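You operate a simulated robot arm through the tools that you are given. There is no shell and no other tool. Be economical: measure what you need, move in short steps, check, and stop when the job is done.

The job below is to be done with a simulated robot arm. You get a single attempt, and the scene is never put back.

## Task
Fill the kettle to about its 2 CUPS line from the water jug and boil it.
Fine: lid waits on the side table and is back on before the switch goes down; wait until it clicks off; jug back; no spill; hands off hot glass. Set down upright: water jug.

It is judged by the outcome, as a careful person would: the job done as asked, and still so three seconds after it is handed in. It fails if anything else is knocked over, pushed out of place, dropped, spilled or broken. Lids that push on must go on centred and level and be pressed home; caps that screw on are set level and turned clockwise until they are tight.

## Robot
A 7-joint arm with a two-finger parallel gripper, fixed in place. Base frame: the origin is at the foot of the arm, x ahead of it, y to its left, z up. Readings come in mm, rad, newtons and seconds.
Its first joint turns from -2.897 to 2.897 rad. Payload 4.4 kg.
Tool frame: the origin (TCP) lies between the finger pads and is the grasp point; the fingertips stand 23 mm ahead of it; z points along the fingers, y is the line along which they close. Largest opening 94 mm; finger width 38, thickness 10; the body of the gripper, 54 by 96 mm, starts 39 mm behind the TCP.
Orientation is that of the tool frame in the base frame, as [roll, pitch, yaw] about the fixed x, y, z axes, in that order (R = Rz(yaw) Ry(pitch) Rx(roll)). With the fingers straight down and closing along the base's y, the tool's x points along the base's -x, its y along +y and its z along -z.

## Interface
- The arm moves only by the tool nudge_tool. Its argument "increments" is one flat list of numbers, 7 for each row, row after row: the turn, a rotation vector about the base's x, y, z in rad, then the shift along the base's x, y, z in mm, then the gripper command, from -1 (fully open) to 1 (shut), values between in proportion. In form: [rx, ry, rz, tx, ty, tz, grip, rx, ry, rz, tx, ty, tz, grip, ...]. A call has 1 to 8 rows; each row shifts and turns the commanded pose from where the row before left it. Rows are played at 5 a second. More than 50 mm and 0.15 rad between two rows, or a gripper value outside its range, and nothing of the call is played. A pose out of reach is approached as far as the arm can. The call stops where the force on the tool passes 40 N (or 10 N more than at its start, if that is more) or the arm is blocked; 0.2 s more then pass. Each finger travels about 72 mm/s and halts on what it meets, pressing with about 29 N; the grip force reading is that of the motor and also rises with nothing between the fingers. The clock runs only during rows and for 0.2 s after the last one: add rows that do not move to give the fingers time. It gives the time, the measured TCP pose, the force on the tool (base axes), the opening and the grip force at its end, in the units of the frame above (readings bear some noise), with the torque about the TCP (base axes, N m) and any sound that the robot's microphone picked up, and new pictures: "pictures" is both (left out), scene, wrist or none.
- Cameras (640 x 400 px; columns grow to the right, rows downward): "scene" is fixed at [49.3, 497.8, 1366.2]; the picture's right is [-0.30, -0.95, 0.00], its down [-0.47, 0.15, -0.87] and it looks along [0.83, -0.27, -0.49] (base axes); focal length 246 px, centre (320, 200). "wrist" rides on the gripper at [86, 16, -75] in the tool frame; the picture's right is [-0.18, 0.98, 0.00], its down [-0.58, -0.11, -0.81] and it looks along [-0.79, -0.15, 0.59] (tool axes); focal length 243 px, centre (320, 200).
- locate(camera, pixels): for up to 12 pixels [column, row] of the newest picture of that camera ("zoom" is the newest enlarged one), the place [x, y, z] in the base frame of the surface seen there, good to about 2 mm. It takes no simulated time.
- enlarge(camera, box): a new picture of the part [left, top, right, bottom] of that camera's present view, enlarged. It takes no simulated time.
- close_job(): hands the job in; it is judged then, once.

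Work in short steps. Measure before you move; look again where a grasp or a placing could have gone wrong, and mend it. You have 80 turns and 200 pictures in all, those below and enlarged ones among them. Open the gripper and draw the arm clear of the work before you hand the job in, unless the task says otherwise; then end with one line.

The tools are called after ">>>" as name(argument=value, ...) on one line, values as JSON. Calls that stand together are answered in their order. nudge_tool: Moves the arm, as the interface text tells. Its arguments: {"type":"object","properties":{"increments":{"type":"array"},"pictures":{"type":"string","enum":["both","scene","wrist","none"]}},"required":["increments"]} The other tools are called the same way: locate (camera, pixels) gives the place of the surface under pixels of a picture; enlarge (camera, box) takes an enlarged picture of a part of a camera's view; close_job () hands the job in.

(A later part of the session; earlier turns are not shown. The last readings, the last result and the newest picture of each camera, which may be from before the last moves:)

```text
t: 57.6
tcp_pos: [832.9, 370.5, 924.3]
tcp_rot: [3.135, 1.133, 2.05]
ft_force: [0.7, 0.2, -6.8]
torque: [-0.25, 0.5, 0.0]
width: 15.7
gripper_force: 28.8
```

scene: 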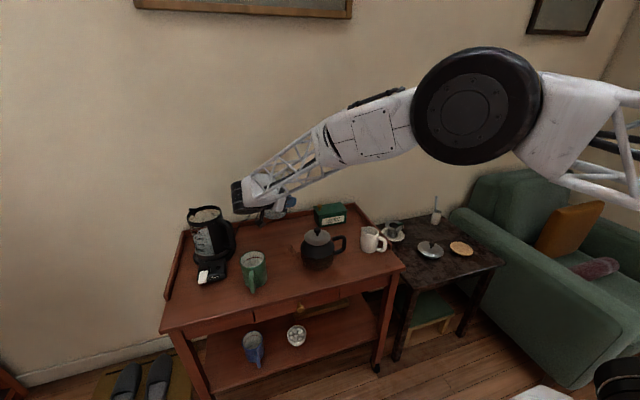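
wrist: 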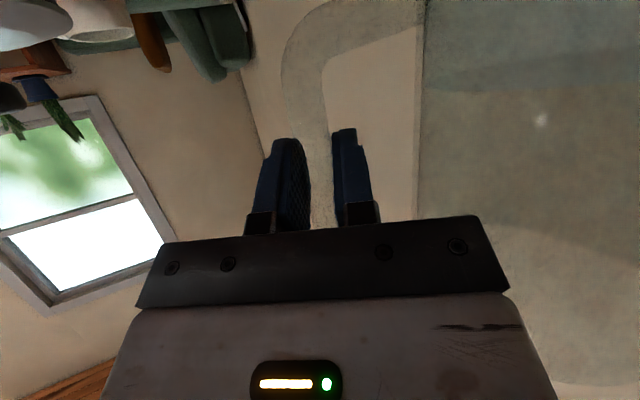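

Above its home spot, 106 mm up. I'll lower it to just above the table.

>>> nudge_tool(increments=[0, 0, 0, 0, 0, -25, 1, 0, 0, 0, 0, 0, -28, 1, 0, 0, 0, 0, 0, -25, 1, 0, 0, 0, 0, 0, -15, 1, 0, 0, 0, 0, 0, -7, 1, 0, 0, 0, 0, 0, -2, 1, 0, 0, 0, 0, 0, 0, 1], pictures="none")

>>> nudge_tool(increments=[0, 0, 0, 0, 0, -2, 1, 0, 0, 0, 0, 0, -1.5, 1, 0, 0, 0, 0, 0, 0, 1], pictures="scene")

>>> enlarge(camera="scene", box=[248, 185, 304, 245])

```text
t: 59.2
tcp_pos: [832.8, 371.3, 821.9]
tcp_rot: [3.135, 1.133, 2.054]
ft_force: [0.1, 0.4, -7.1]
torque: [-0.28, 0.51, -0.01]
width: 15.8
gripper_force: 28.7
```

```text
t: 60.0
tcp_pos: [833.1, 370.1, 821.5]
tcp_rot: [3.131, 1.132, 2.05]
ft_force: [-6.8, -2.0, 16.1]
torque: [0.0, -0.02, 0.04]
width: 15.8
gripper_force: 29.0
```

scene: 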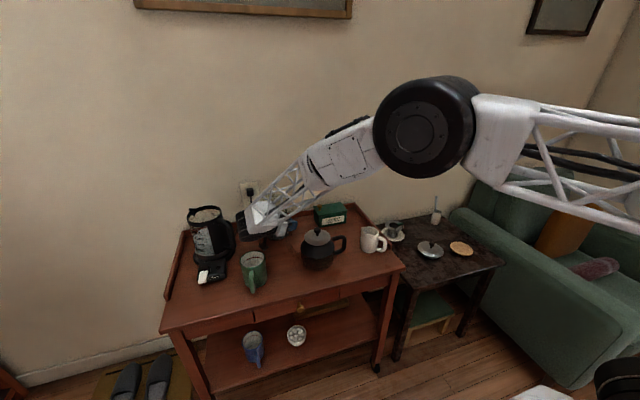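

```text
6.67 times, centred on (276, 215) of scene
```

zoom: 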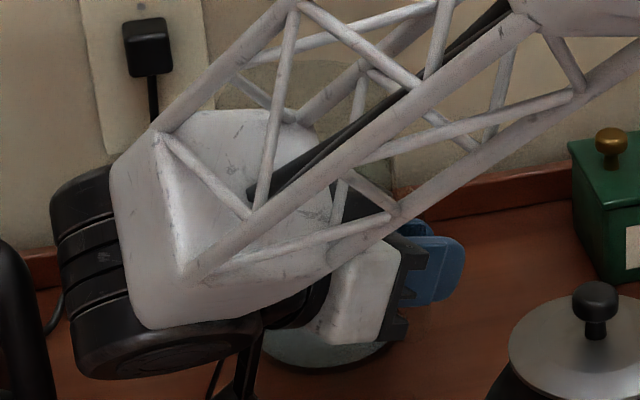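

It's on the table (16 N upward). I'll relieve slightly, open to 38 mm and back straight out along the tool axis.

>>> nudge_tool(increments=[0, 0, 0, 0, 0, 1, 1, 0, 0, 0, 0, 0, 0, 0.6, 0, 0, 0, 0, 0, 0, 0.3, 0, 0, 0, 0, 0, 0, 0.19, 0, 0, 0, 0, 0, 0, 0.19, 0, 0, 0, -4.3, 8, 4.3, 0.19, 0, 0, 0, -8.5, 16, 8.5, 0.19], pictures="wrist")

>>> nudge_tool(increments=[0, 0, 0, -8.5, 16, 8.5, 0.19, 0, 0, 0, -17, 32, 17, 0.19, 0, 0, 0, -17, 32, 17, 0.19, 0, 0, 0, -10, 20, 35, 0.19, 0, 0, 0, -10, 10, 45, 0.19], pictures="scene")

>>> enlarge(camera="scene", box=[248, 185, 312, 245])

```text
t: 61.6
tcp_pos: [820.6, 393.0, 829.6]
tcp_rot: [3.138, 1.132, 2.055]
ft_force: [-0.3, -0.2, -0.5]
torque: [-0.02, 0.04, 0.02]
width: 38.0
gripper_force: 0.0
```

wrist: 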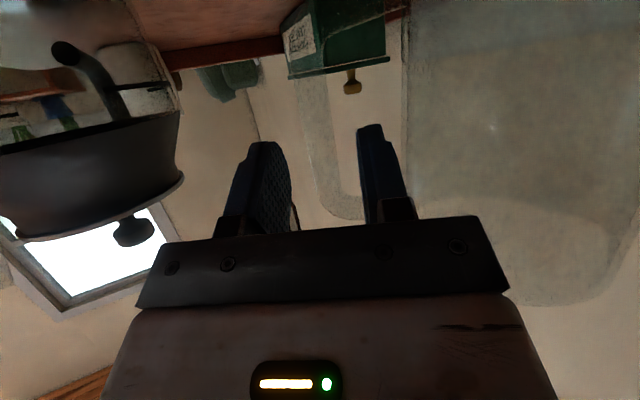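

```text
t: 62.8
tcp_pos: [759.5, 504.4, 951.9]
tcp_rot: [-3.141, 1.133, 2.057]
ft_force: [-0.2, 0.0, -1.2]
torque: [-0.04, -0.05, 0.0]
width: 38.1
gripper_force: 0.0
```

scene: 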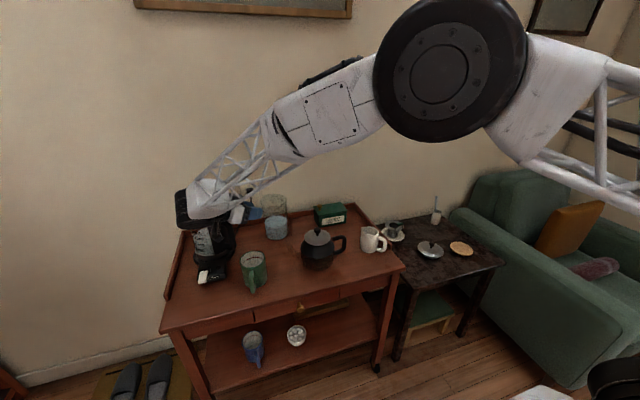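

```text
6.67 times, centred on (280, 215) of scene
```

zoom: 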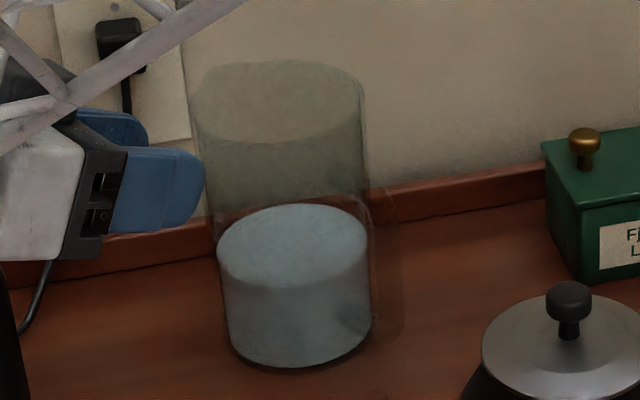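

The jug is back in place and upright. Next the lid: I'll travel high back over it, restoring the lid-grasp orientation on the way.

>>> nudge_tool(increments=[0.108, 0.0575, 0, -3, -40, 15, -0.2, 0.108, 0.0575, 0, -3, -45, 15, -0.2, 0.108, 0.0575, 0, -3, -47, 10, -0.2, 0.108, 0.0575, 0, -3, -48, 0, -0.2, 0.108, 0.0575, 0, -3, -48, 0, -0.2, 0, 0, 0.1326, -3, -48, 0, -0.2, 0, 0, 0.1326, -3, -48, 0, -0.2, 0, 0, 0.1326, -3, -48, 0, -0.2], pictures="none")

>>> nudge_tool(increments=[0, 0, 0.1326, -3, -48, 0, -0.2, 0, 0, 0.1326, -3, -48, 0, -0.2, 0, 0, 0.1326, -3, -48, 0, -0.2, 0, 0, 0.1326, -3, -48, 0, -0.2, 0, 0, 0, -3, -48, 0, -0.2, 0, 0, 0, -3, -48, 0, -0.2, 0, 0, 0, -5, -48, 0, -0.2, 0, 0, 0, -5, -48, 0, -0.2], pictures="none")

```text
t: 64.6
tcp_pos: [731.0, 130.6, 992.1]
tcp_rot: [-3.141, 0.519, 2.457]
ft_force: [-0.7, 0.9, -0.6]
torque: [0.03, 0.01, 0.0]
width: 56.6
gripper_force: 0.1
```

```text
t: 66.4
tcp_pos: [707.6, -250.9, 996.4]
tcp_rot: [3.141, 0.523, 2.984]
ft_force: [-0.1, -0.9, 0.1]
torque: [-0.02, 0.0, 0.01]
width: 56.2
gripper_force: 0.1
```

Above the lid. I'll descend to the earlier hover and measure the knob again.

>>> nudge_tool(increments=[0, 0, 0, -1, -3, -45, -0.2, 0, 0, 0, 0, -3, -48, -0.2, 0, 0, 0, 0, -3, -48, -0.2, 0, 0, 0, 0, 0, -48, -0.2, 0, 0, 0, 0, 0, -48, -0.2, 0, 0, 0, 0, 0, -18, -0.2, 0, 0, 0, 0, 0, 0, -0.2], pictures="wrist")

>>> locate(camera="wrist", pixels=[[314, 40], [314, 56], [298, 45], [329, 45], [312, 15]])

```text
t: 68.0
tcp_pos: [703.6, -255.1, 740.5]
tcp_rot: [3.141, 0.52, 2.985]
ft_force: [0.1, 0.2, 1.0]
torque: [0.03, 0.01, 0.02]
width: 56.4
gripper_force: 0.2
```

wrist: 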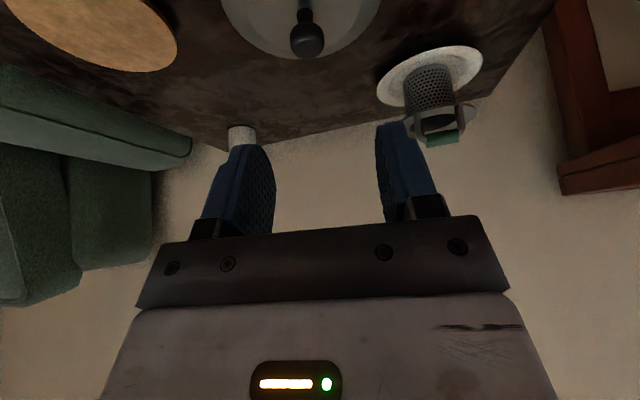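

```text
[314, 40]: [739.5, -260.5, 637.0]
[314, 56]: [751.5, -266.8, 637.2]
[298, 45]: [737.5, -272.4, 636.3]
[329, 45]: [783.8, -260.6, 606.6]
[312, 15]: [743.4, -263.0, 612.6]
```

The knob is at about (745,−266,634). I'll go down to the same grasp height as before and close.

>>> nudge_tool(increments=[0, 0, 0, 15, -5, -40, -0.2, 0, 0, 0, 14, -4, -40, -0.2, 0, 0, 0, 7, -1.5, -20, -0.2, 0, 0, 0, 0, 0, 0, 0, 0, 0, 0, 0, 0, 0, 0.5, 0, 0, 0, 0, 0, 0, 1, 0, 0, 0, 0, 0, 0, 1, 0, 0, 0, 0, 0, 0, 1], pictures="wrist")

>>> enlarge(camera="scene", box=[400, 205, 480, 265])

```text
t: 69.8
tcp_pos: [738.6, -267.2, 639.7]
tcp_rot: [-3.141, 0.52, 2.985]
ft_force: [0.0, 0.0, 0.9]
torque: [0.03, -0.04, 0.01]
width: 22.7
gripper_force: 28.6
```

wrist: 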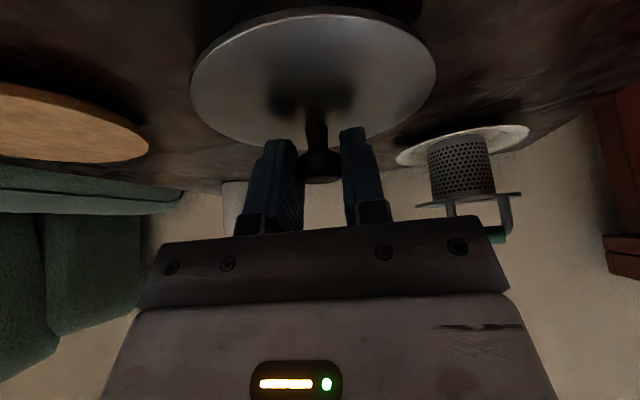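

```text
6.67 times, centred on (440, 235) of scene
```

zoom: 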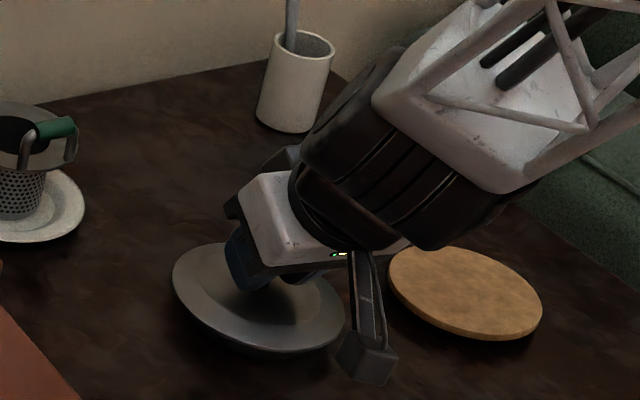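

The knob is gripped at 22.7 mm, the same as before. I'll lift straight up.

>>> nudge_tool(increments=[0, 0, 0, 0, 0, 40, 1, 0, 0, 0, 0, 0, 49, 1, 0, 0, 0, 0, 0, 49, 1, 0, 0, 0, 0, 0, 49, 1, 0, 0, 0, 0, 0, 49, 1, 0, 0, 0, 0, 0, 49, 1, 0, 0, 0, 0, 0, 49, 1, 0, 0, 0, 0, 0, 49, 1], pictures="scene")

>>> nudge_tool(increments=[0, 0, 0, 6, 49, 0, 1, 0, 0, 0, 6, 49, 0, 1, 0, 0, 0, 6, 49, 0, 1, 0, 0, 0.04, 6.8, 48.6, 0, 1, 0, 0, 0.04, 6.8, 48.6, 0, 1, 0, 0, 0.04, 6.8, 48.6, 0, 1, 0, 0, 0.04, 6.8, 48.6, 0, 1, 0, 0, 0.04, 6.8, 48.6, 0, 1], pictures="none")

>>> nudge_tool(increments=[0, 0, 0.04, 6.8, 48.6, 0, 1, 0, 0, 0.04, 6.8, 48.6, 0, 1, 0, 0, 0.04, 6.8, 48.6, 0, 1, 0, 0, 0.04, 6.8, 48.6, 0, 1, 0, 0, 0.04, 6.8, 48.6, 0, 1, 0, 0, 0.04, 6.8, 48.6, 0, 1, 0, 0, 0.04, 6.8, 48.6, 0, 1, 0, 0, 0.04, 6.8, 48.6, 0, 1], pictures="none")

>>> nudge_tool(increments=[0, 0, 0.04, 6.8, 48.6, 0, 1, 0, 0, 0.04, 6.8, 48.6, 0, 1, 0, 0, 0, 6.8, 48.6, 0, 1, 0, 0, 0, 0, 0, 0, 1], pictures="both")

```text
t: 71.6
tcp_pos: [739.8, -270.6, 1024.7]
tcp_rot: [3.139, 0.517, 2.986]
ft_force: [0.2, 0.0, -1.3]
torque: [-0.06, -0.01, 0.02]
width: 23.0
gripper_force: 29.3
```

scene: 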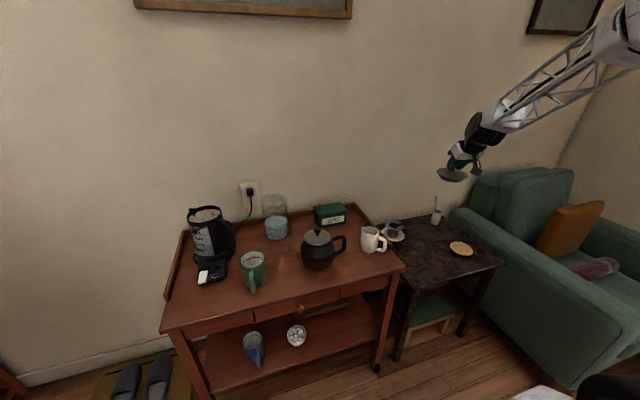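

```text
t: 73.4
tcp_pos: [790.9, 126.7, 1020.5]
tcp_rot: [3.139, 0.521, -3.099]
ft_force: [0.0, -0.1, -0.7]
torque: [-0.02, -0.01, 0.0]
width: 22.9
gripper_force: 29.0
```

```text
t: 75.2
tcp_pos: [845.2, 507.9, 1026.6]
tcp_rot: [3.139, 0.52, -2.779]
ft_force: [-0.3, 0.3, -0.8]
torque: [0.01, -0.01, -0.02]
width: 22.5
gripper_force: 29.2
```

```text
t: 76.2
tcp_pos: [869.3, 653.4, 1022.7]
tcp_rot: [3.14, 0.521, -2.697]
ft_force: [-0.2, 0.1, -0.2]
torque: [-0.02, -0.03, -0.01]
width: 22.6
gripper_force: 29.0
```

scene: 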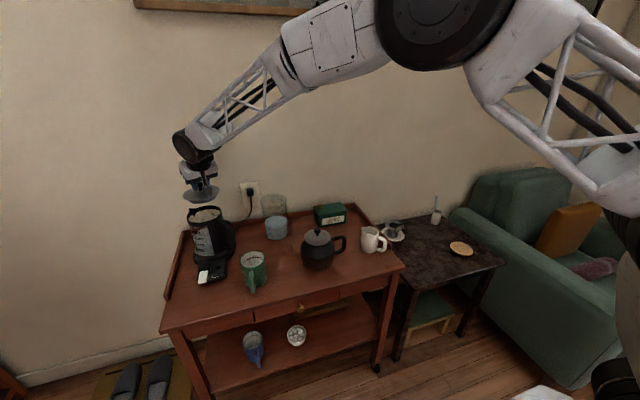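
wrist: 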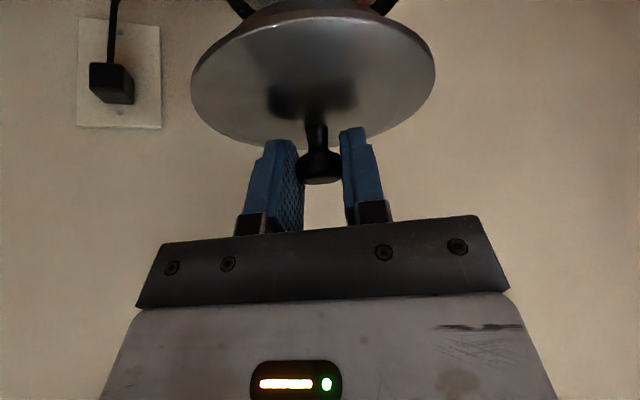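

I'll compare with the same zoom I took just after removing the lid, to correct the lid's lateral position pixel by pixel.

>>> enlarge(camera="scene", box=[170, 160, 266, 220])

>>> locate(camera="scene", pixels=[[187.5, 215], [205, 222], [205, 200], [195, 192]])

>>> nudge_tool(increments=[0, 0, 0, 0, 0, 0, 1], pictures="none")

>>> nudge_tool(increments=[0, 0, 0, 0, 0, 0, 1], pictures="none")

```text
6.67 times, centred on (218, 190) of scene
```

zoom: 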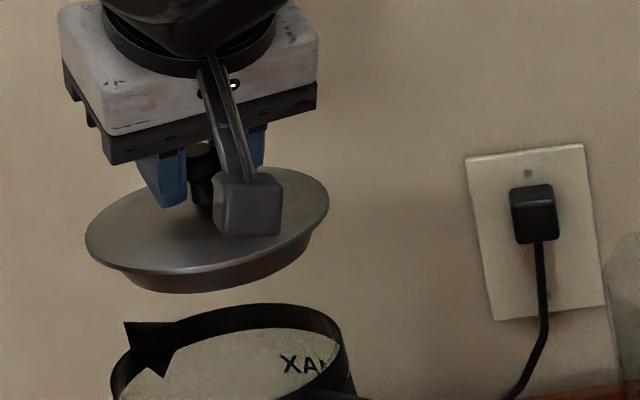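

```text
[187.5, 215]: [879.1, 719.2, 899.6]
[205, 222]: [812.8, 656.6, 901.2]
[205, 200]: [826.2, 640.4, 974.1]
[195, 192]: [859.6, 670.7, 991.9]
```

```text
t: 76.6
tcp_pos: [869.3, 654.0, 1022.6]
tcp_rot: [3.139, 0.519, -2.698]
ft_force: [0.5, -0.3, -0.4]
torque: [0.0, 0.03, 0.01]
width: 23.0
gripper_force: 29.1
```

```text
t: 77.0
tcp_pos: [868.5, 653.6, 1021.4]
tcp_rot: [3.141, 0.521, -2.699]
ft_force: [-0.3, -0.6, -1.1]
torque: [-0.05, 0.01, 0.01]
width: 22.8
gripper_force: 29.2
```

The lid appears ~12 zoom px right and ~12 px up of its original line (≈ +7 mm x, −7.5 mm y), which agrees with the TCP readings. I'll correct this and compare again.

>>> nudge_tool(increments=[0, 0, 0, -7, 7.5, 0, 1, 0, 0, 0, 0, 0, 0, 1], pictures="none")

>>> enlarge(camera="scene", box=[170, 160, 266, 220])

>>> nudge_tool(increments=[0, 0, 0, 0, 0, 0, 1], pictures="none")

```text
t: 77.6
tcp_pos: [860.0, 660.7, 1023.5]
tcp_rot: [3.14, 0.519, -2.698]
ft_force: [-0.4, 0.5, -1.1]
torque: [0.01, 0.01, 0.01]
width: 22.9
gripper_force: 29.0
```

```text
6.67 times, centred on (218, 190) of scene
```

zoom: 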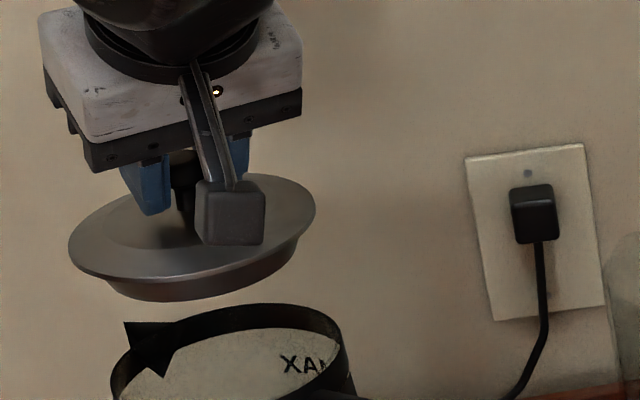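

```text
t: 78.0
tcp_pos: [859.9, 660.4, 1022.4]
tcp_rot: [3.14, 0.52, -2.699]
ft_force: [1.0, 0.4, -0.7]
torque: [-0.02, -0.01, 0.01]
width: 22.9
gripper_force: 28.8
```

The gripper now matches its original place in the picture, and the lid sits ~3 px left. I'll trim y by −1.5 mm and descend to just above the rim for a close look.

>>> nudge_tool(increments=[0, 0, 0, -0.5, -1.5, -25, 1, 0, 0, 0, 0, 0, -22, 1, 0, 0, 0, 0, 0, 0, 1], pictures="wrist")

>>> enlarge(camera="scene", box=[180, 190, 236, 225])

>>> enlarge(camera="wrist", box=[160, 0, 480, 200])

```text
t: 78.8
tcp_pos: [857.4, 658.0, 977.5]
tcp_rot: [3.14, 0.521, -2.697]
ft_force: [0.0, -0.6, -0.9]
torque: [0.04, 0.02, 0.02]
width: 22.8
gripper_force: 28.8
```

wrist: 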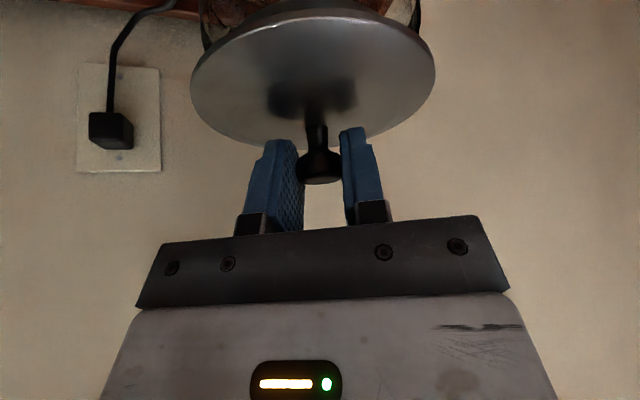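

```text
11.43 times, centred on (208, 208) of scene
```

zoom: 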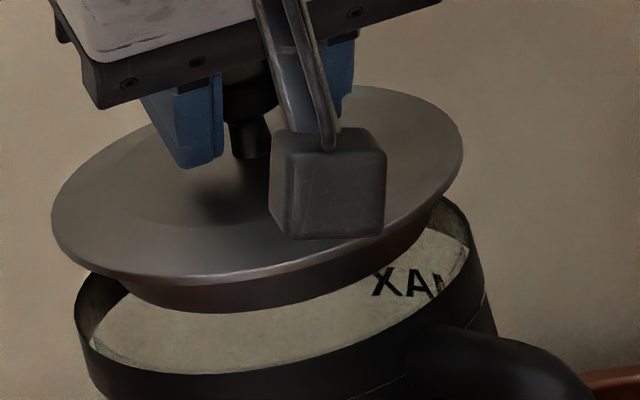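

```text
2.00 times, centred on (320, 100) of wrist
```

zoom: 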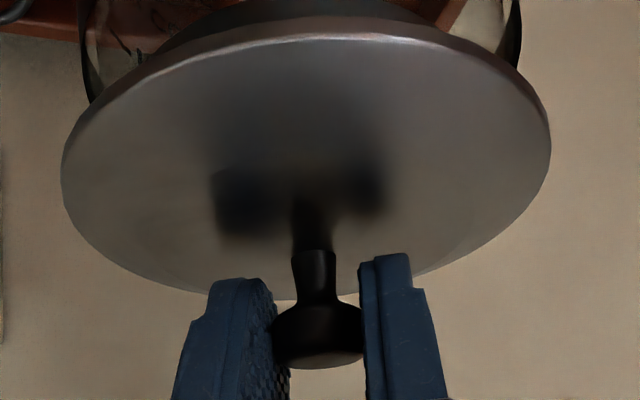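

Comparing lid edges with the lid-on picture and TCP readings (857.4 now versus 865.4 when seated), the lid needs about +7 mm x and +1.5 mm y. I'll correct this and re-measure.

>>> nudge_tool(increments=[0, 0, 0, 7, 1.5, 0, 1, 0, 0, 0, 0, 0, 0, 1, 0, 0, 0, 0, 0, 0, 1], pictures="scene")

>>> enlarge(camera="scene", box=[180, 190, 236, 225])

>>> locate(camera="zoom", pixels=[[70, 235], [120, 268], [250, 272], [380, 235], [455, 160], [440, 120], [80, 310], [95, 345], [230, 376], [360, 345], [482, 290], [445, 205]])

```text
t: 79.6
tcp_pos: [865.2, 661.5, 977.9]
tcp_rot: [3.139, 0.521, -2.699]
ft_force: [-0.2, 0.4, -0.9]
torque: [0.0, 0.01, 0.02]
width: 22.8
gripper_force: 28.8
```

scene: 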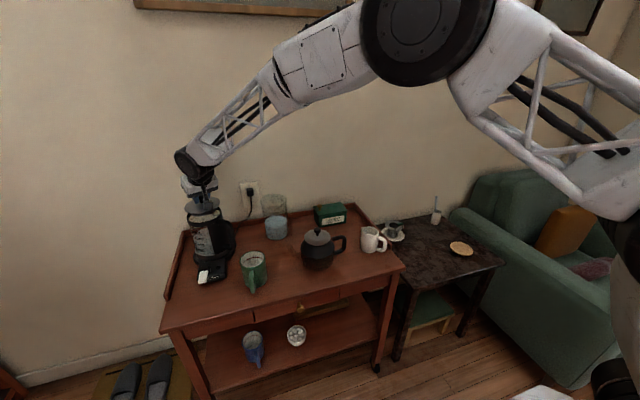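

```text
11.43 times, centred on (208, 208) of scene
```

zoom: 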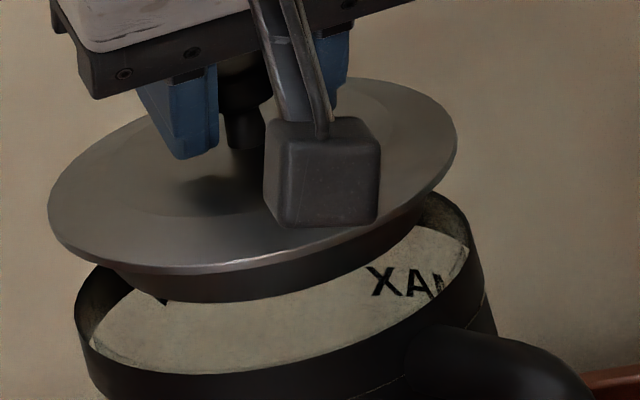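

```text
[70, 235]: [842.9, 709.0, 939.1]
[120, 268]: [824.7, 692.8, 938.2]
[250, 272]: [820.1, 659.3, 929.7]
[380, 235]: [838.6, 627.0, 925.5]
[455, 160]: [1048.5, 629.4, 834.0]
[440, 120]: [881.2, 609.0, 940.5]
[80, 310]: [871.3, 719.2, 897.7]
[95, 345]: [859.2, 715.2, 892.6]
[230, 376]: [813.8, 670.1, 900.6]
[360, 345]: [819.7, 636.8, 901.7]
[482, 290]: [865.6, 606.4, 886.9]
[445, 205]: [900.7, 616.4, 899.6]
```

Fits put the lid at about (867,660.5) and the rim at about (866,662). I'll trim by about 1 mm and lower gently until the plug starts to enter.

>>> nudge_tool(increments=[0, 0, 0, -1.2, -0.5, -10, 1, 0, 0, 0, 0, 0, -6, 1, 0, 0, 0, 0, 0, -4, 1, 0, 0, 0, 0, 0, 0, 1], pictures="none")

>>> enlarge(camera="scene", box=[180, 195, 236, 230])

```text
t: 80.6
tcp_pos: [864.7, 659.8, 955.5]
tcp_rot: [3.14, 0.52, -2.698]
ft_force: [0.3, -0.1, -1.1]
torque: [0.0, -0.02, -0.02]
width: 22.6
gripper_force: 28.4
```

```text
11.43 times, centred on (208, 212) of scene
```

zoom: 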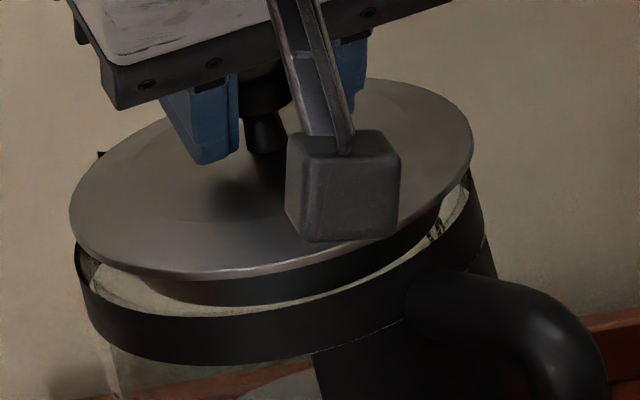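

Laterally the lid is centred and the plug is entering without contact force. I'll lower in 2–3 mm steps.

>>> nudge_tool(increments=[0, 0, 0, 0, 0, -3, 1, 0, 0, 0, 0, 0, -3, 1, 0, 0, 0, 0, 0, -2, 1, 0, 0, 0, 0, 0, 0, 1], pictures="none")

>>> enlarge(camera="scene", box=[180, 195, 236, 230])

```text
t: 81.6
tcp_pos: [863.3, 659.7, 948.8]
tcp_rot: [3.141, 0.52, -2.698]
ft_force: [0.8, -0.1, 0.4]
torque: [0.04, 0.01, -0.01]
width: 22.6
gripper_force: 28.5
```

```text
11.43 times, centred on (208, 212) of scene
```

zoom: 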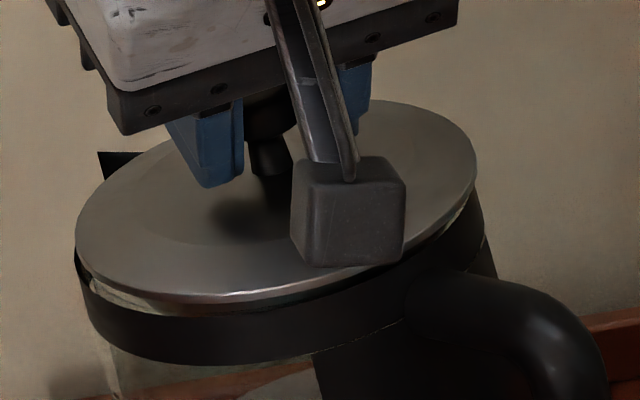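

About 4–5 mm remain. I'll keep lowering to seat it and press.

>>> nudge_tool(increments=[0, 0, 0, 0, 0, -2, 1, 0, 0, 0, 0, 0, -2, 1, 0, 0, 0, 0, 0, -1.5, 1, 0, 0, 0, 0, 0, -1, 1, 0, 0, 0, 0, 0, 0, 1], pictures="none")

>>> enlarge(camera="scene", box=[180, 195, 236, 230])

```text
t: 82.8
tcp_pos: [865.7, 660.6, 942.6]
tcp_rot: [3.141, 0.521, -2.697]
ft_force: [-0.3, -1.8, 6.9]
torque: [0.25, -0.26, -0.03]
width: 22.7
gripper_force: 29.0
```

```text
11.43 times, centred on (208, 212) of scene
```

zoom: 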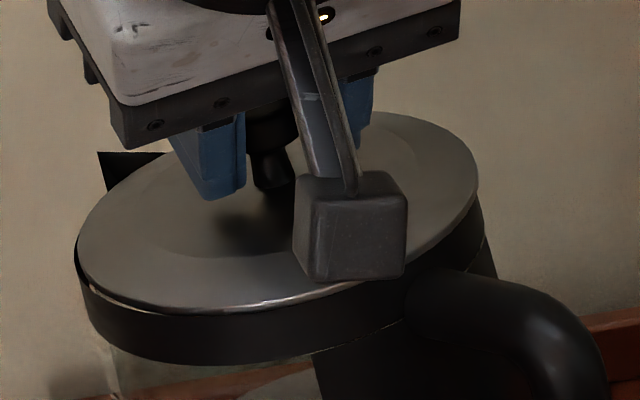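

Contact has begun (7 N) with the lid almost flush. I'll press a little more to drive it home.

>>> nudge_tool(increments=[0, 0, 0, 0, 0, -1, 1, 0, 0, 0, 0, 0, -1, 1, 0, 0, 0, 0, 0, 0, 1], pictures="none")

>>> enlarge(camera="scene", box=[180, 195, 236, 230])

```text
t: 83.6
tcp_pos: [866.8, 661.9, 941.8]
tcp_rot: [3.139, 0.522, -2.699]
ft_force: [5.5, -0.9, 20.7]
torque: [-0.03, -0.26, -0.12]
width: 23.2
gripper_force: 29.2
```

```text
11.43 times, centred on (208, 212) of scene
```

zoom: 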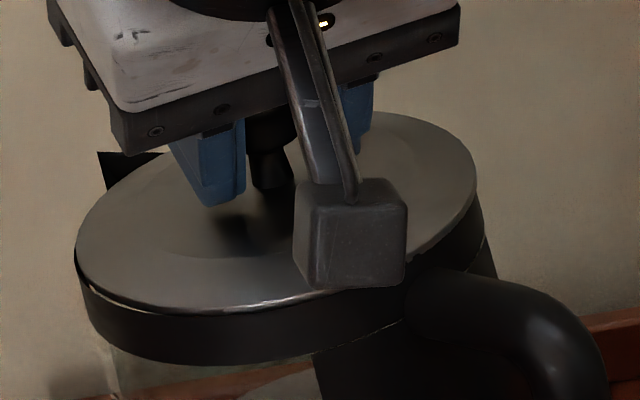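

It's at 20.7 N and the lid looks flush. I'll release, back off and inspect the seating.

>>> nudge_tool(increments=[0, 0, 0, 0, 0, 1.5, 1, 0, 0, 0, 0, 0, 0, 0.3, 0, 0, 0, 0, 0, 0, -0.2, 0, 0, 0, 0, 0, 0, -0.2, 0, 0, 0, -5, -2.5, 15, -0.2, 0, 0, 0, -14, -7, 35, -0.2, 0, 0, 0, -14, -7, 35, -0.2], pictures="wrist")

>>> enlarge(camera="scene", box=[180, 195, 244, 235])

>>> locate(camera="zoom", pixels=[[75, 215], [200, 270], [400, 160], [300, 110], [222, 95], [232, 150], [150, 180]])

```text
t: 85.2
tcp_pos: [832.2, 644.7, 1025.0]
tcp_rot: [3.14, 0.518, -2.697]
ft_force: [0.3, -0.6, -0.2]
torque: [0.0, -0.03, -0.03]
width: 56.7
gripper_force: 0.1
```

wrist: 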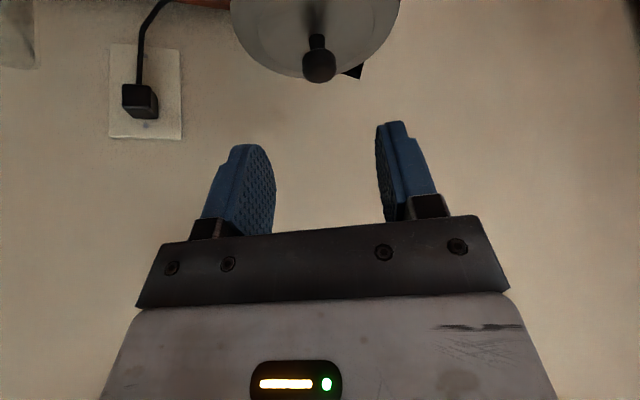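

```text
10.00 times, centred on (212, 215) of scene
```

zoom: 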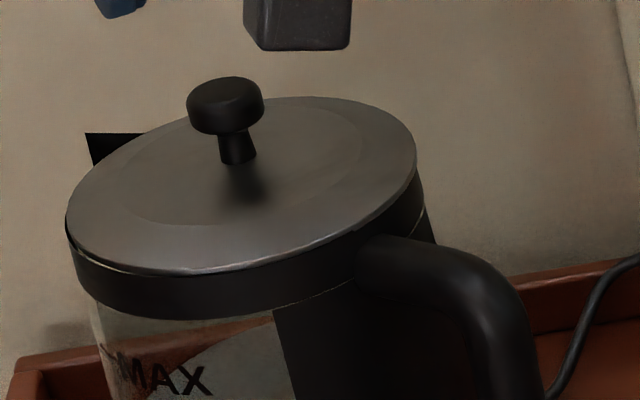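

```text
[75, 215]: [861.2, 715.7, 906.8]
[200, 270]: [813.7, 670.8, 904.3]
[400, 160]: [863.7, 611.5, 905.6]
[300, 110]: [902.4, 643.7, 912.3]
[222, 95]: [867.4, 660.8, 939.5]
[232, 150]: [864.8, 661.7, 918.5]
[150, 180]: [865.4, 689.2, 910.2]
```

The lid is centred, but it sits ~3 px (≈1 mm) high with a faint gap at the left. I'll close the fingers and press down on the knob top to drive it home.

>>> nudge_tool(increments=[0, 0, 0, 0, 0, 0, 0.5, 0, 0, 0, 20, 9, 0, 1, 0, 0, 0, 19, 9, 0, 1, 0, 0, 0, 0, 0, -20, 1, 0, 0, 0, 0, 0, -20, 1, 0, 0, 0, 0, 0, 0, 1], pictures="none")

>>> enlarge(camera="scene", box=[180, 190, 244, 230])

```text
t: 86.6
tcp_pos: [872.1, 661.9, 984.6]
tcp_rot: [3.141, 0.519, -2.698]
ft_force: [-0.5, -0.1, 0.1]
torque: [0.0, -0.03, 0.01]
width: 0.4
gripper_force: 29.4
```

```text
10.00 times, centred on (212, 210) of scene
```

zoom: 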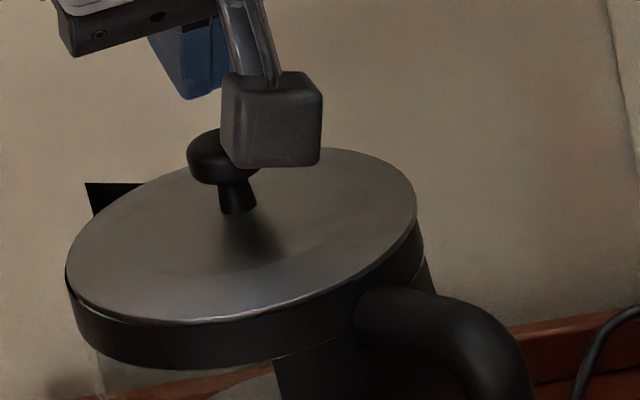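

Fingertips are just above the knob. I'll press down in small steps to about 25–30 N.

>>> nudge_tool(increments=[0, 0, 0, 0, 0, -6, 1, 0, 0, 0, 0, 0, -4, 1, 0, 0, 0, 0, 0, -3, 1, 0, 0, 0, 0, 0, -2, 1, 0, 0, 0, 0, 0, 0, 1], pictures="none")

```text
t: 87.8
tcp_pos: [872.3, 663.6, 971.1]
tcp_rot: [3.139, 0.52, -2.698]
ft_force: [0.2, -0.8, 0.2]
torque: [-0.01, 0.03, 0.0]
width: 0.1
gripper_force: 28.9
```

>>> nudge_tool(increments=[0, 0, 0, 0, 0, -2, 1, 0, 0, 0, 0, 0, -2, 1, 0, 0, 0, 0, 0, -1.5, 1, 0, 0, 0, 0, 0, 0, 1], pictures="none")

>>> enlarge(camera="scene", box=[180, 190, 244, 230])

```text
t: 88.8
tcp_pos: [872.3, 664.3, 969.3]
tcp_rot: [3.137, 0.524, -2.7]
ft_force: [-6.9, -1.5, 41.1]
torque: [-0.12, 0.4, -0.14]
width: 0.1
gripper_force: 28.9
```

```text
10.00 times, centred on (212, 210) of scene
```

zoom: 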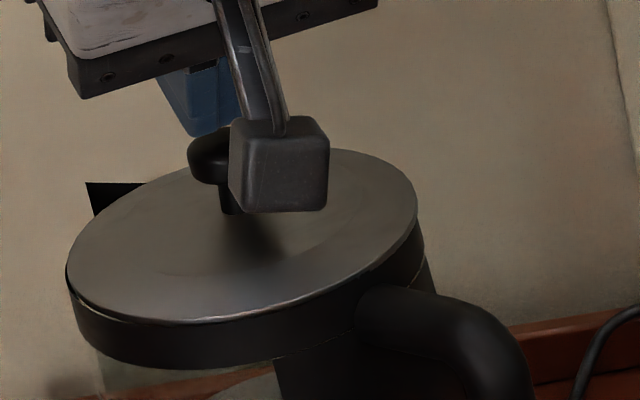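

Pressed at 41 N, home. I'll lift off, check the lid, and take a close look at the switch.

>>> nudge_tool(increments=[0, 0, 0, 0, 0, 20, 1, 0, 0, 0, -20, -5, 40, 1, 0, 0, 0, -45, 5, 10, 1, 0, 0, 0, -45, 5, 0, 1, 0, 0, 0, -45, 5, 0, 1], pictures="wrist")

>>> enlarge(camera="scene", box=[180, 195, 244, 235])

>>> enlarge(camera="scene", box=[180, 250, 244, 290])

>>> locate(camera="zoom", pixels=[[215, 340], [230, 310], [245, 270], [260, 230], [225, 290], [265, 290], [240, 200], [205, 345], [340, 215]])

```text
t: 90.0
tcp_pos: [713.0, 670.1, 1036.6]
tcp_rot: [3.141, 0.519, -2.699]
ft_force: [0.4, 0.3, -0.7]
torque: [-0.04, -0.05, -0.02]
width: 0.1
gripper_force: 29.1
```

wrist: 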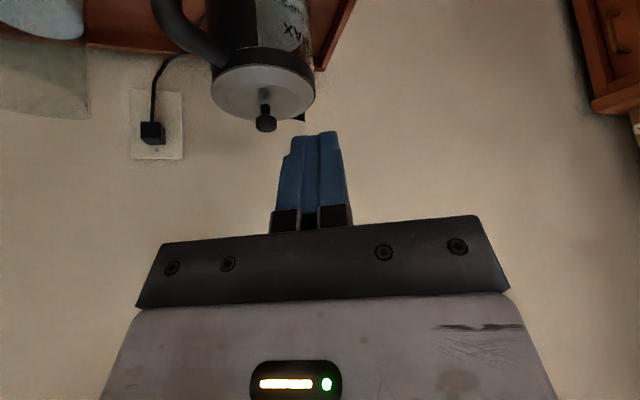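

```text
10.00 times, centred on (212, 215) of scene
```

zoom: 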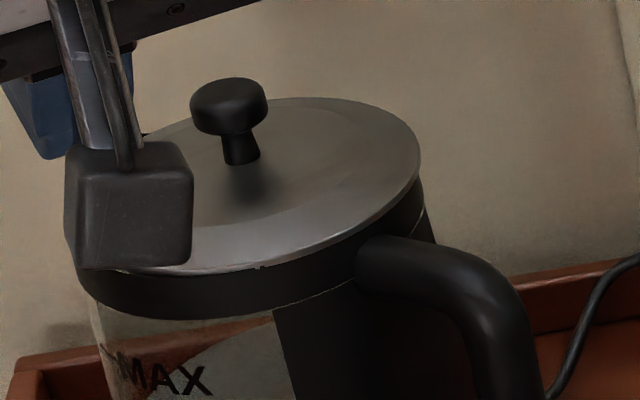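

```text
10.00 times, centred on (212, 270) of scene
```

zoom: 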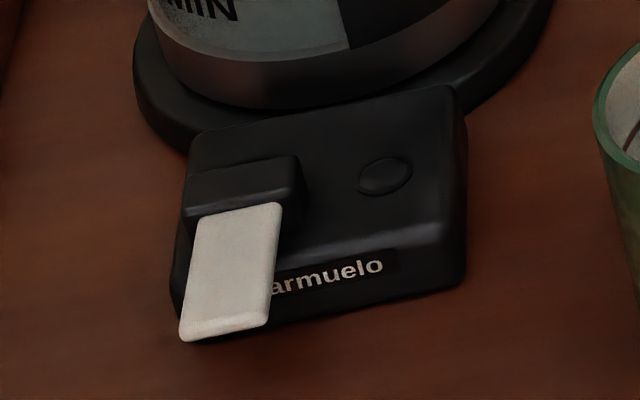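

```text
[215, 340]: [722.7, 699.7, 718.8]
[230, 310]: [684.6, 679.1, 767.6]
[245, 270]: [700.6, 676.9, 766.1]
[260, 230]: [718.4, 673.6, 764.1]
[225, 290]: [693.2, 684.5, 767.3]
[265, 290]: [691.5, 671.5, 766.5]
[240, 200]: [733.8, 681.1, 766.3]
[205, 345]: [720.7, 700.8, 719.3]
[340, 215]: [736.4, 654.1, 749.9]
```

After the press the lid's right edge seems to have moved ~8 px from the original. I'll move the arm clear and look at the whole lid.

>>> nudge_tool(increments=[0, 0, 0, -40, -20, 0, 1, 0, 0, 0, -40, -20, 0, 1], pictures="none")

>>> enlarge(camera="scene", box=[180, 195, 244, 235])

>>> locate(camera="zoom", pixels=[[80, 220], [200, 267], [410, 160], [310, 110], [330, 240], [227, 95], [238, 150], [150, 200], [100, 200], [380, 150]])

```text
t: 90.8
tcp_pos: [633.0, 629.5, 998.7]
tcp_rot: [-3.125, 0.478, -2.691]
ft_force: [3.8, 0.6, -4.9]
torque: [0.03, 0.06, 0.07]
width: 0.0
gripper_force: 29.5
stopped in row 2: the arm was blocked; the commanded pose is now the measured one
```

```text
10.00 times, centred on (212, 215) of scene
```

zoom: 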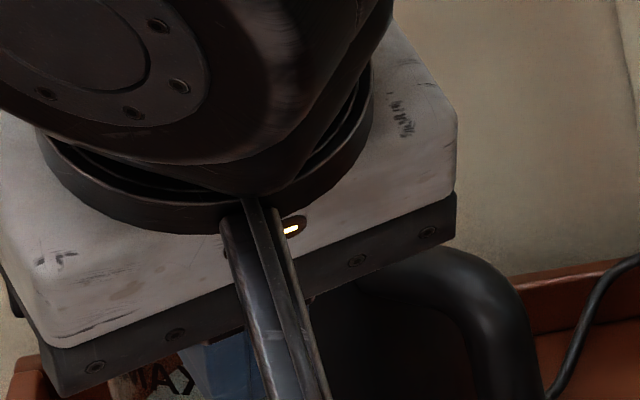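

```text
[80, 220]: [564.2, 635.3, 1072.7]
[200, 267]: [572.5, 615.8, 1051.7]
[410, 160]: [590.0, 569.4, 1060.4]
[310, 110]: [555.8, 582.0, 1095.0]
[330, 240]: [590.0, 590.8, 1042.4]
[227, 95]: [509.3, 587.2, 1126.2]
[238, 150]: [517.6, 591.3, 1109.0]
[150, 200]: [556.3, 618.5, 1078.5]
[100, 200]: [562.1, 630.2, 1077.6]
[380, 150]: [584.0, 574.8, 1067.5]
```

The arm reports blocked at (633,629,999). I'll check the whole scene.

>>> nudge_tool(increments=[0, 0, 0, 0, 0, 10, 1], pictures="both")

```text
t: 91.2
tcp_pos: [632.2, 629.7, 1016.3]
tcp_rot: [-3.124, 0.483, -2.692]
ft_force: [0.0, 0.3, 0.0]
torque: [0.0, -0.03, 0.0]
width: 0.2
gripper_force: 29.2
```

scene: 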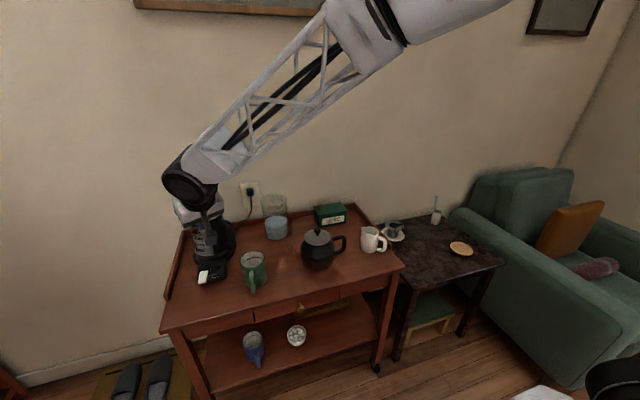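
wrist: 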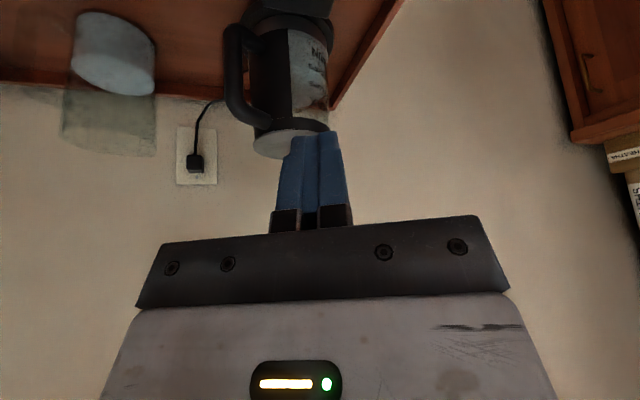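

Nothing looks disturbed and the readings are force-free, so it was probably a joint or arm limit. I'll go down in front of the kettle to hover over the switch paddle, which also clears the view of the lid.

>>> nudge_tool(increments=[0, 0, 0, 20, 17, -10, 1, 0, 0, 0, 20, 17, -20, 1, 0, 0, 0, 20, 16, -35, 1, 0, 0, 0, 0, 0, -45, 1, 0, 0, 0, 0, 0, -46, 1, 0, 0, 0, 0, 0, 0, 1], pictures="both")

>>> enlarge(camera="scene", box=[180, 195, 244, 235])

>>> enlarge(camera="scene", box=[170, 220, 266, 290])

```text
t: 92.6
tcp_pos: [693.9, 682.7, 860.1]
tcp_rot: [-3.129, 0.487, -2.693]
ft_force: [-0.2, 0.1, 0.2]
torque: [0.02, 0.01, -0.02]
width: 0.0
gripper_force: 29.4
```

scene: 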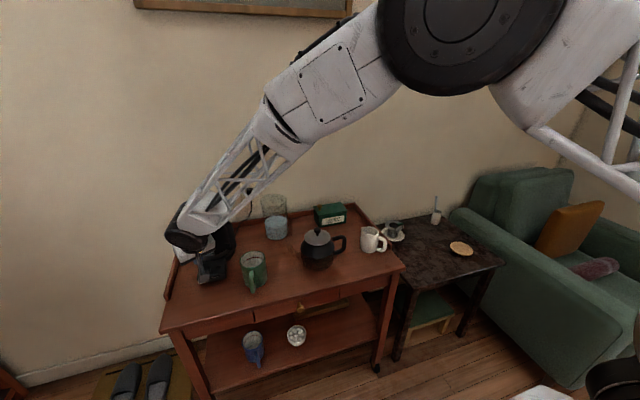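
wrist: 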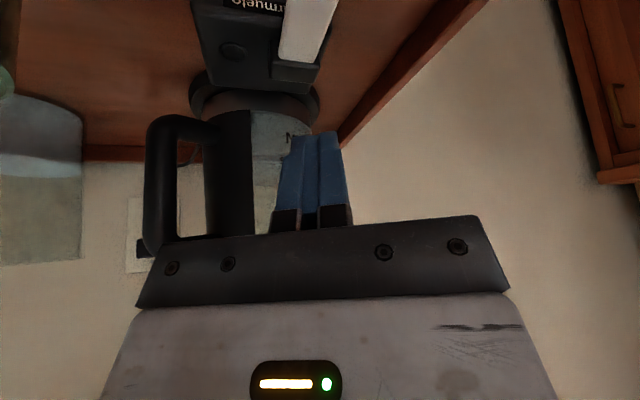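

```text
10.00 times, centred on (212, 215) of scene
```

zoom: 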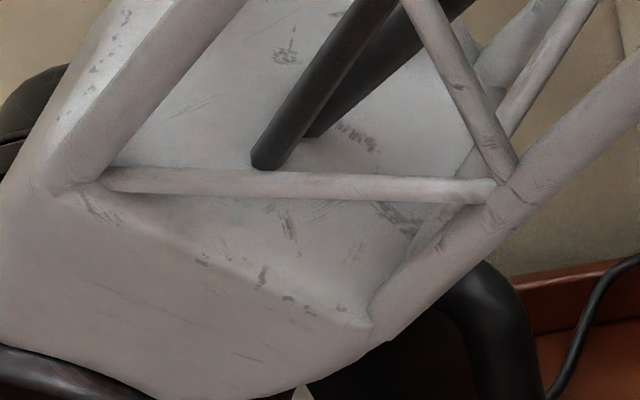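

```text
5.71 times, centred on (218, 255) of scene
```

zoom: 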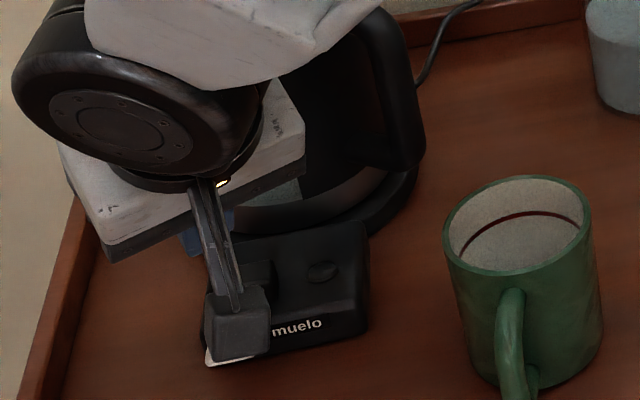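

The lid is still hidden. I'll move the arm up and to −y for an unobstructed look before switching on.

>>> nudge_tool(increments=[0, 0, 0, 0, 0, 45, 1, 0, 0, 0, 0, -10, 48, 1, 0, 0, 0, 0, -45, 20, 1, 0, 0, 0, 0, -49, 0, 1, 0, 0, 0, 0, -49, 0, 1, 0, 0, 0, 0, -49, 0, 1, 0, 0, 0, 0, -49, 0, 1], pictures="scene")

>>> enlarge(camera="scene", box=[180, 195, 244, 235])

>>> locate(camera="zoom", pixels=[[80, 220], [200, 267], [410, 160], [310, 110], [330, 240], [227, 95], [238, 150], [150, 200], [100, 200], [380, 150]])

```text
t: 94.2
tcp_pos: [688.0, 436.3, 981.7]
tcp_rot: [-3.126, 0.493, -2.687]
ft_force: [-0.4, 0.0, -3.2]
torque: [0.09, -0.15, 0.0]
width: 0.0
gripper_force: 28.7
```

scene: 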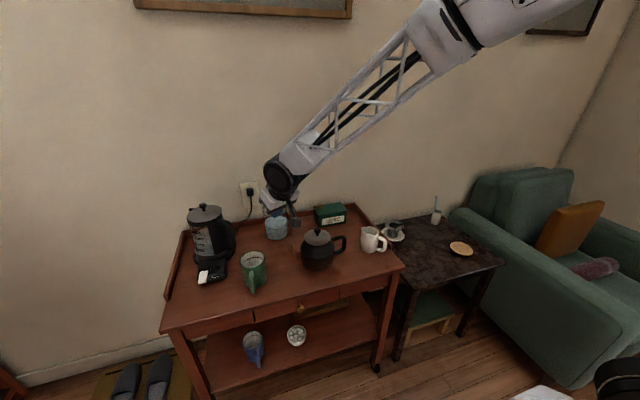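

```text
10.00 times, centred on (212, 215) of scene
```

zoom: 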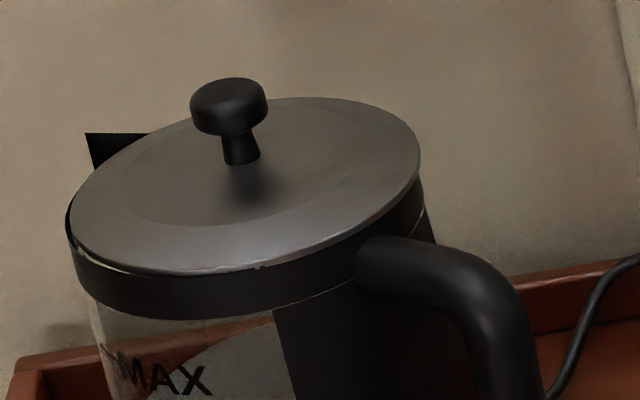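

```text
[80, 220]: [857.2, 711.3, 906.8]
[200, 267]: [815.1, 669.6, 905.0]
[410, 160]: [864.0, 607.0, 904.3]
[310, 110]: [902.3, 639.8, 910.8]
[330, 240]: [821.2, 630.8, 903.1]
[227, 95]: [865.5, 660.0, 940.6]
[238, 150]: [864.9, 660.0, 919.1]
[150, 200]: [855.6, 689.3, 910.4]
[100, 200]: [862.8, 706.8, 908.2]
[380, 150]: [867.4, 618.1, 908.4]
```

The lid is level (908.2 left, 908.4 right), flush and centred on the black ring within about 1–2 mm, so it's good. Turns are limited, so I'll return over the switch and descend to just above the paddle in one go.

>>> nudge_tool(increments=[0, 0, 0, 0, 49, 0, 1, 0, 0, 0, 0, 49, 0, 1, 0, 0, 0, 0, 49, 0, 1, 0, 0, 0, 0, 49, 0, 1, 0, 0, 0, 0, 45, -20, 1, 0, 0, 0, 0, 6, -48, 1, 0, 0, 0, 0, 0, -45, 1, 0, 0, 0, 0, 0, 0, 1], pictures="none")

>>> nudge_tool(increments=[0, 0, 0, 0, 0, -30, 1, 0, 0, 0, 0, 0, -20, 1, 0, 0, 0, 0, 0, 0, 1], pictures="wrist")

>>> enlarge(camera="scene", box=[170, 235, 250, 295])

```text
t: 96.0
tcp_pos: [690.4, 677.0, 863.4]
tcp_rot: [-3.126, 0.489, -2.693]
ft_force: [0.5, -0.5, 0.4]
torque: [0.02, -0.03, -0.04]
width: 0.0
gripper_force: 28.7
```

```text
t: 96.8
tcp_pos: [690.7, 677.3, 813.0]
tcp_rot: [-3.127, 0.488, -2.692]
ft_force: [-0.8, -0.1, -0.5]
torque: [-0.03, 0.01, 0.0]
width: 0.0
gripper_force: 28.7
```

wrist: 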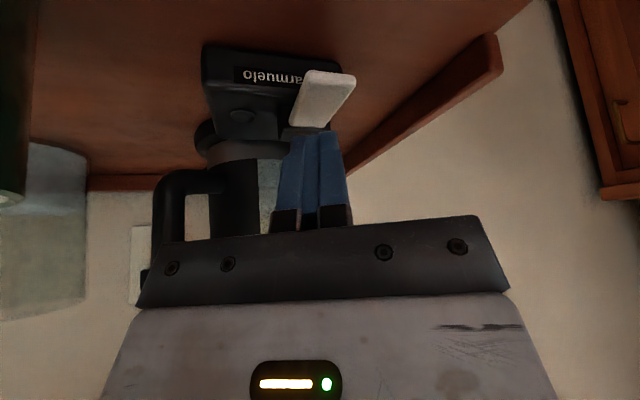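

```text
6.67 times, centred on (210, 265) of scene
```

zoom: 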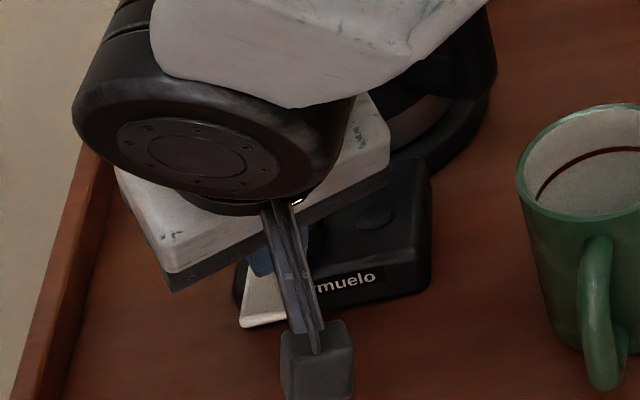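

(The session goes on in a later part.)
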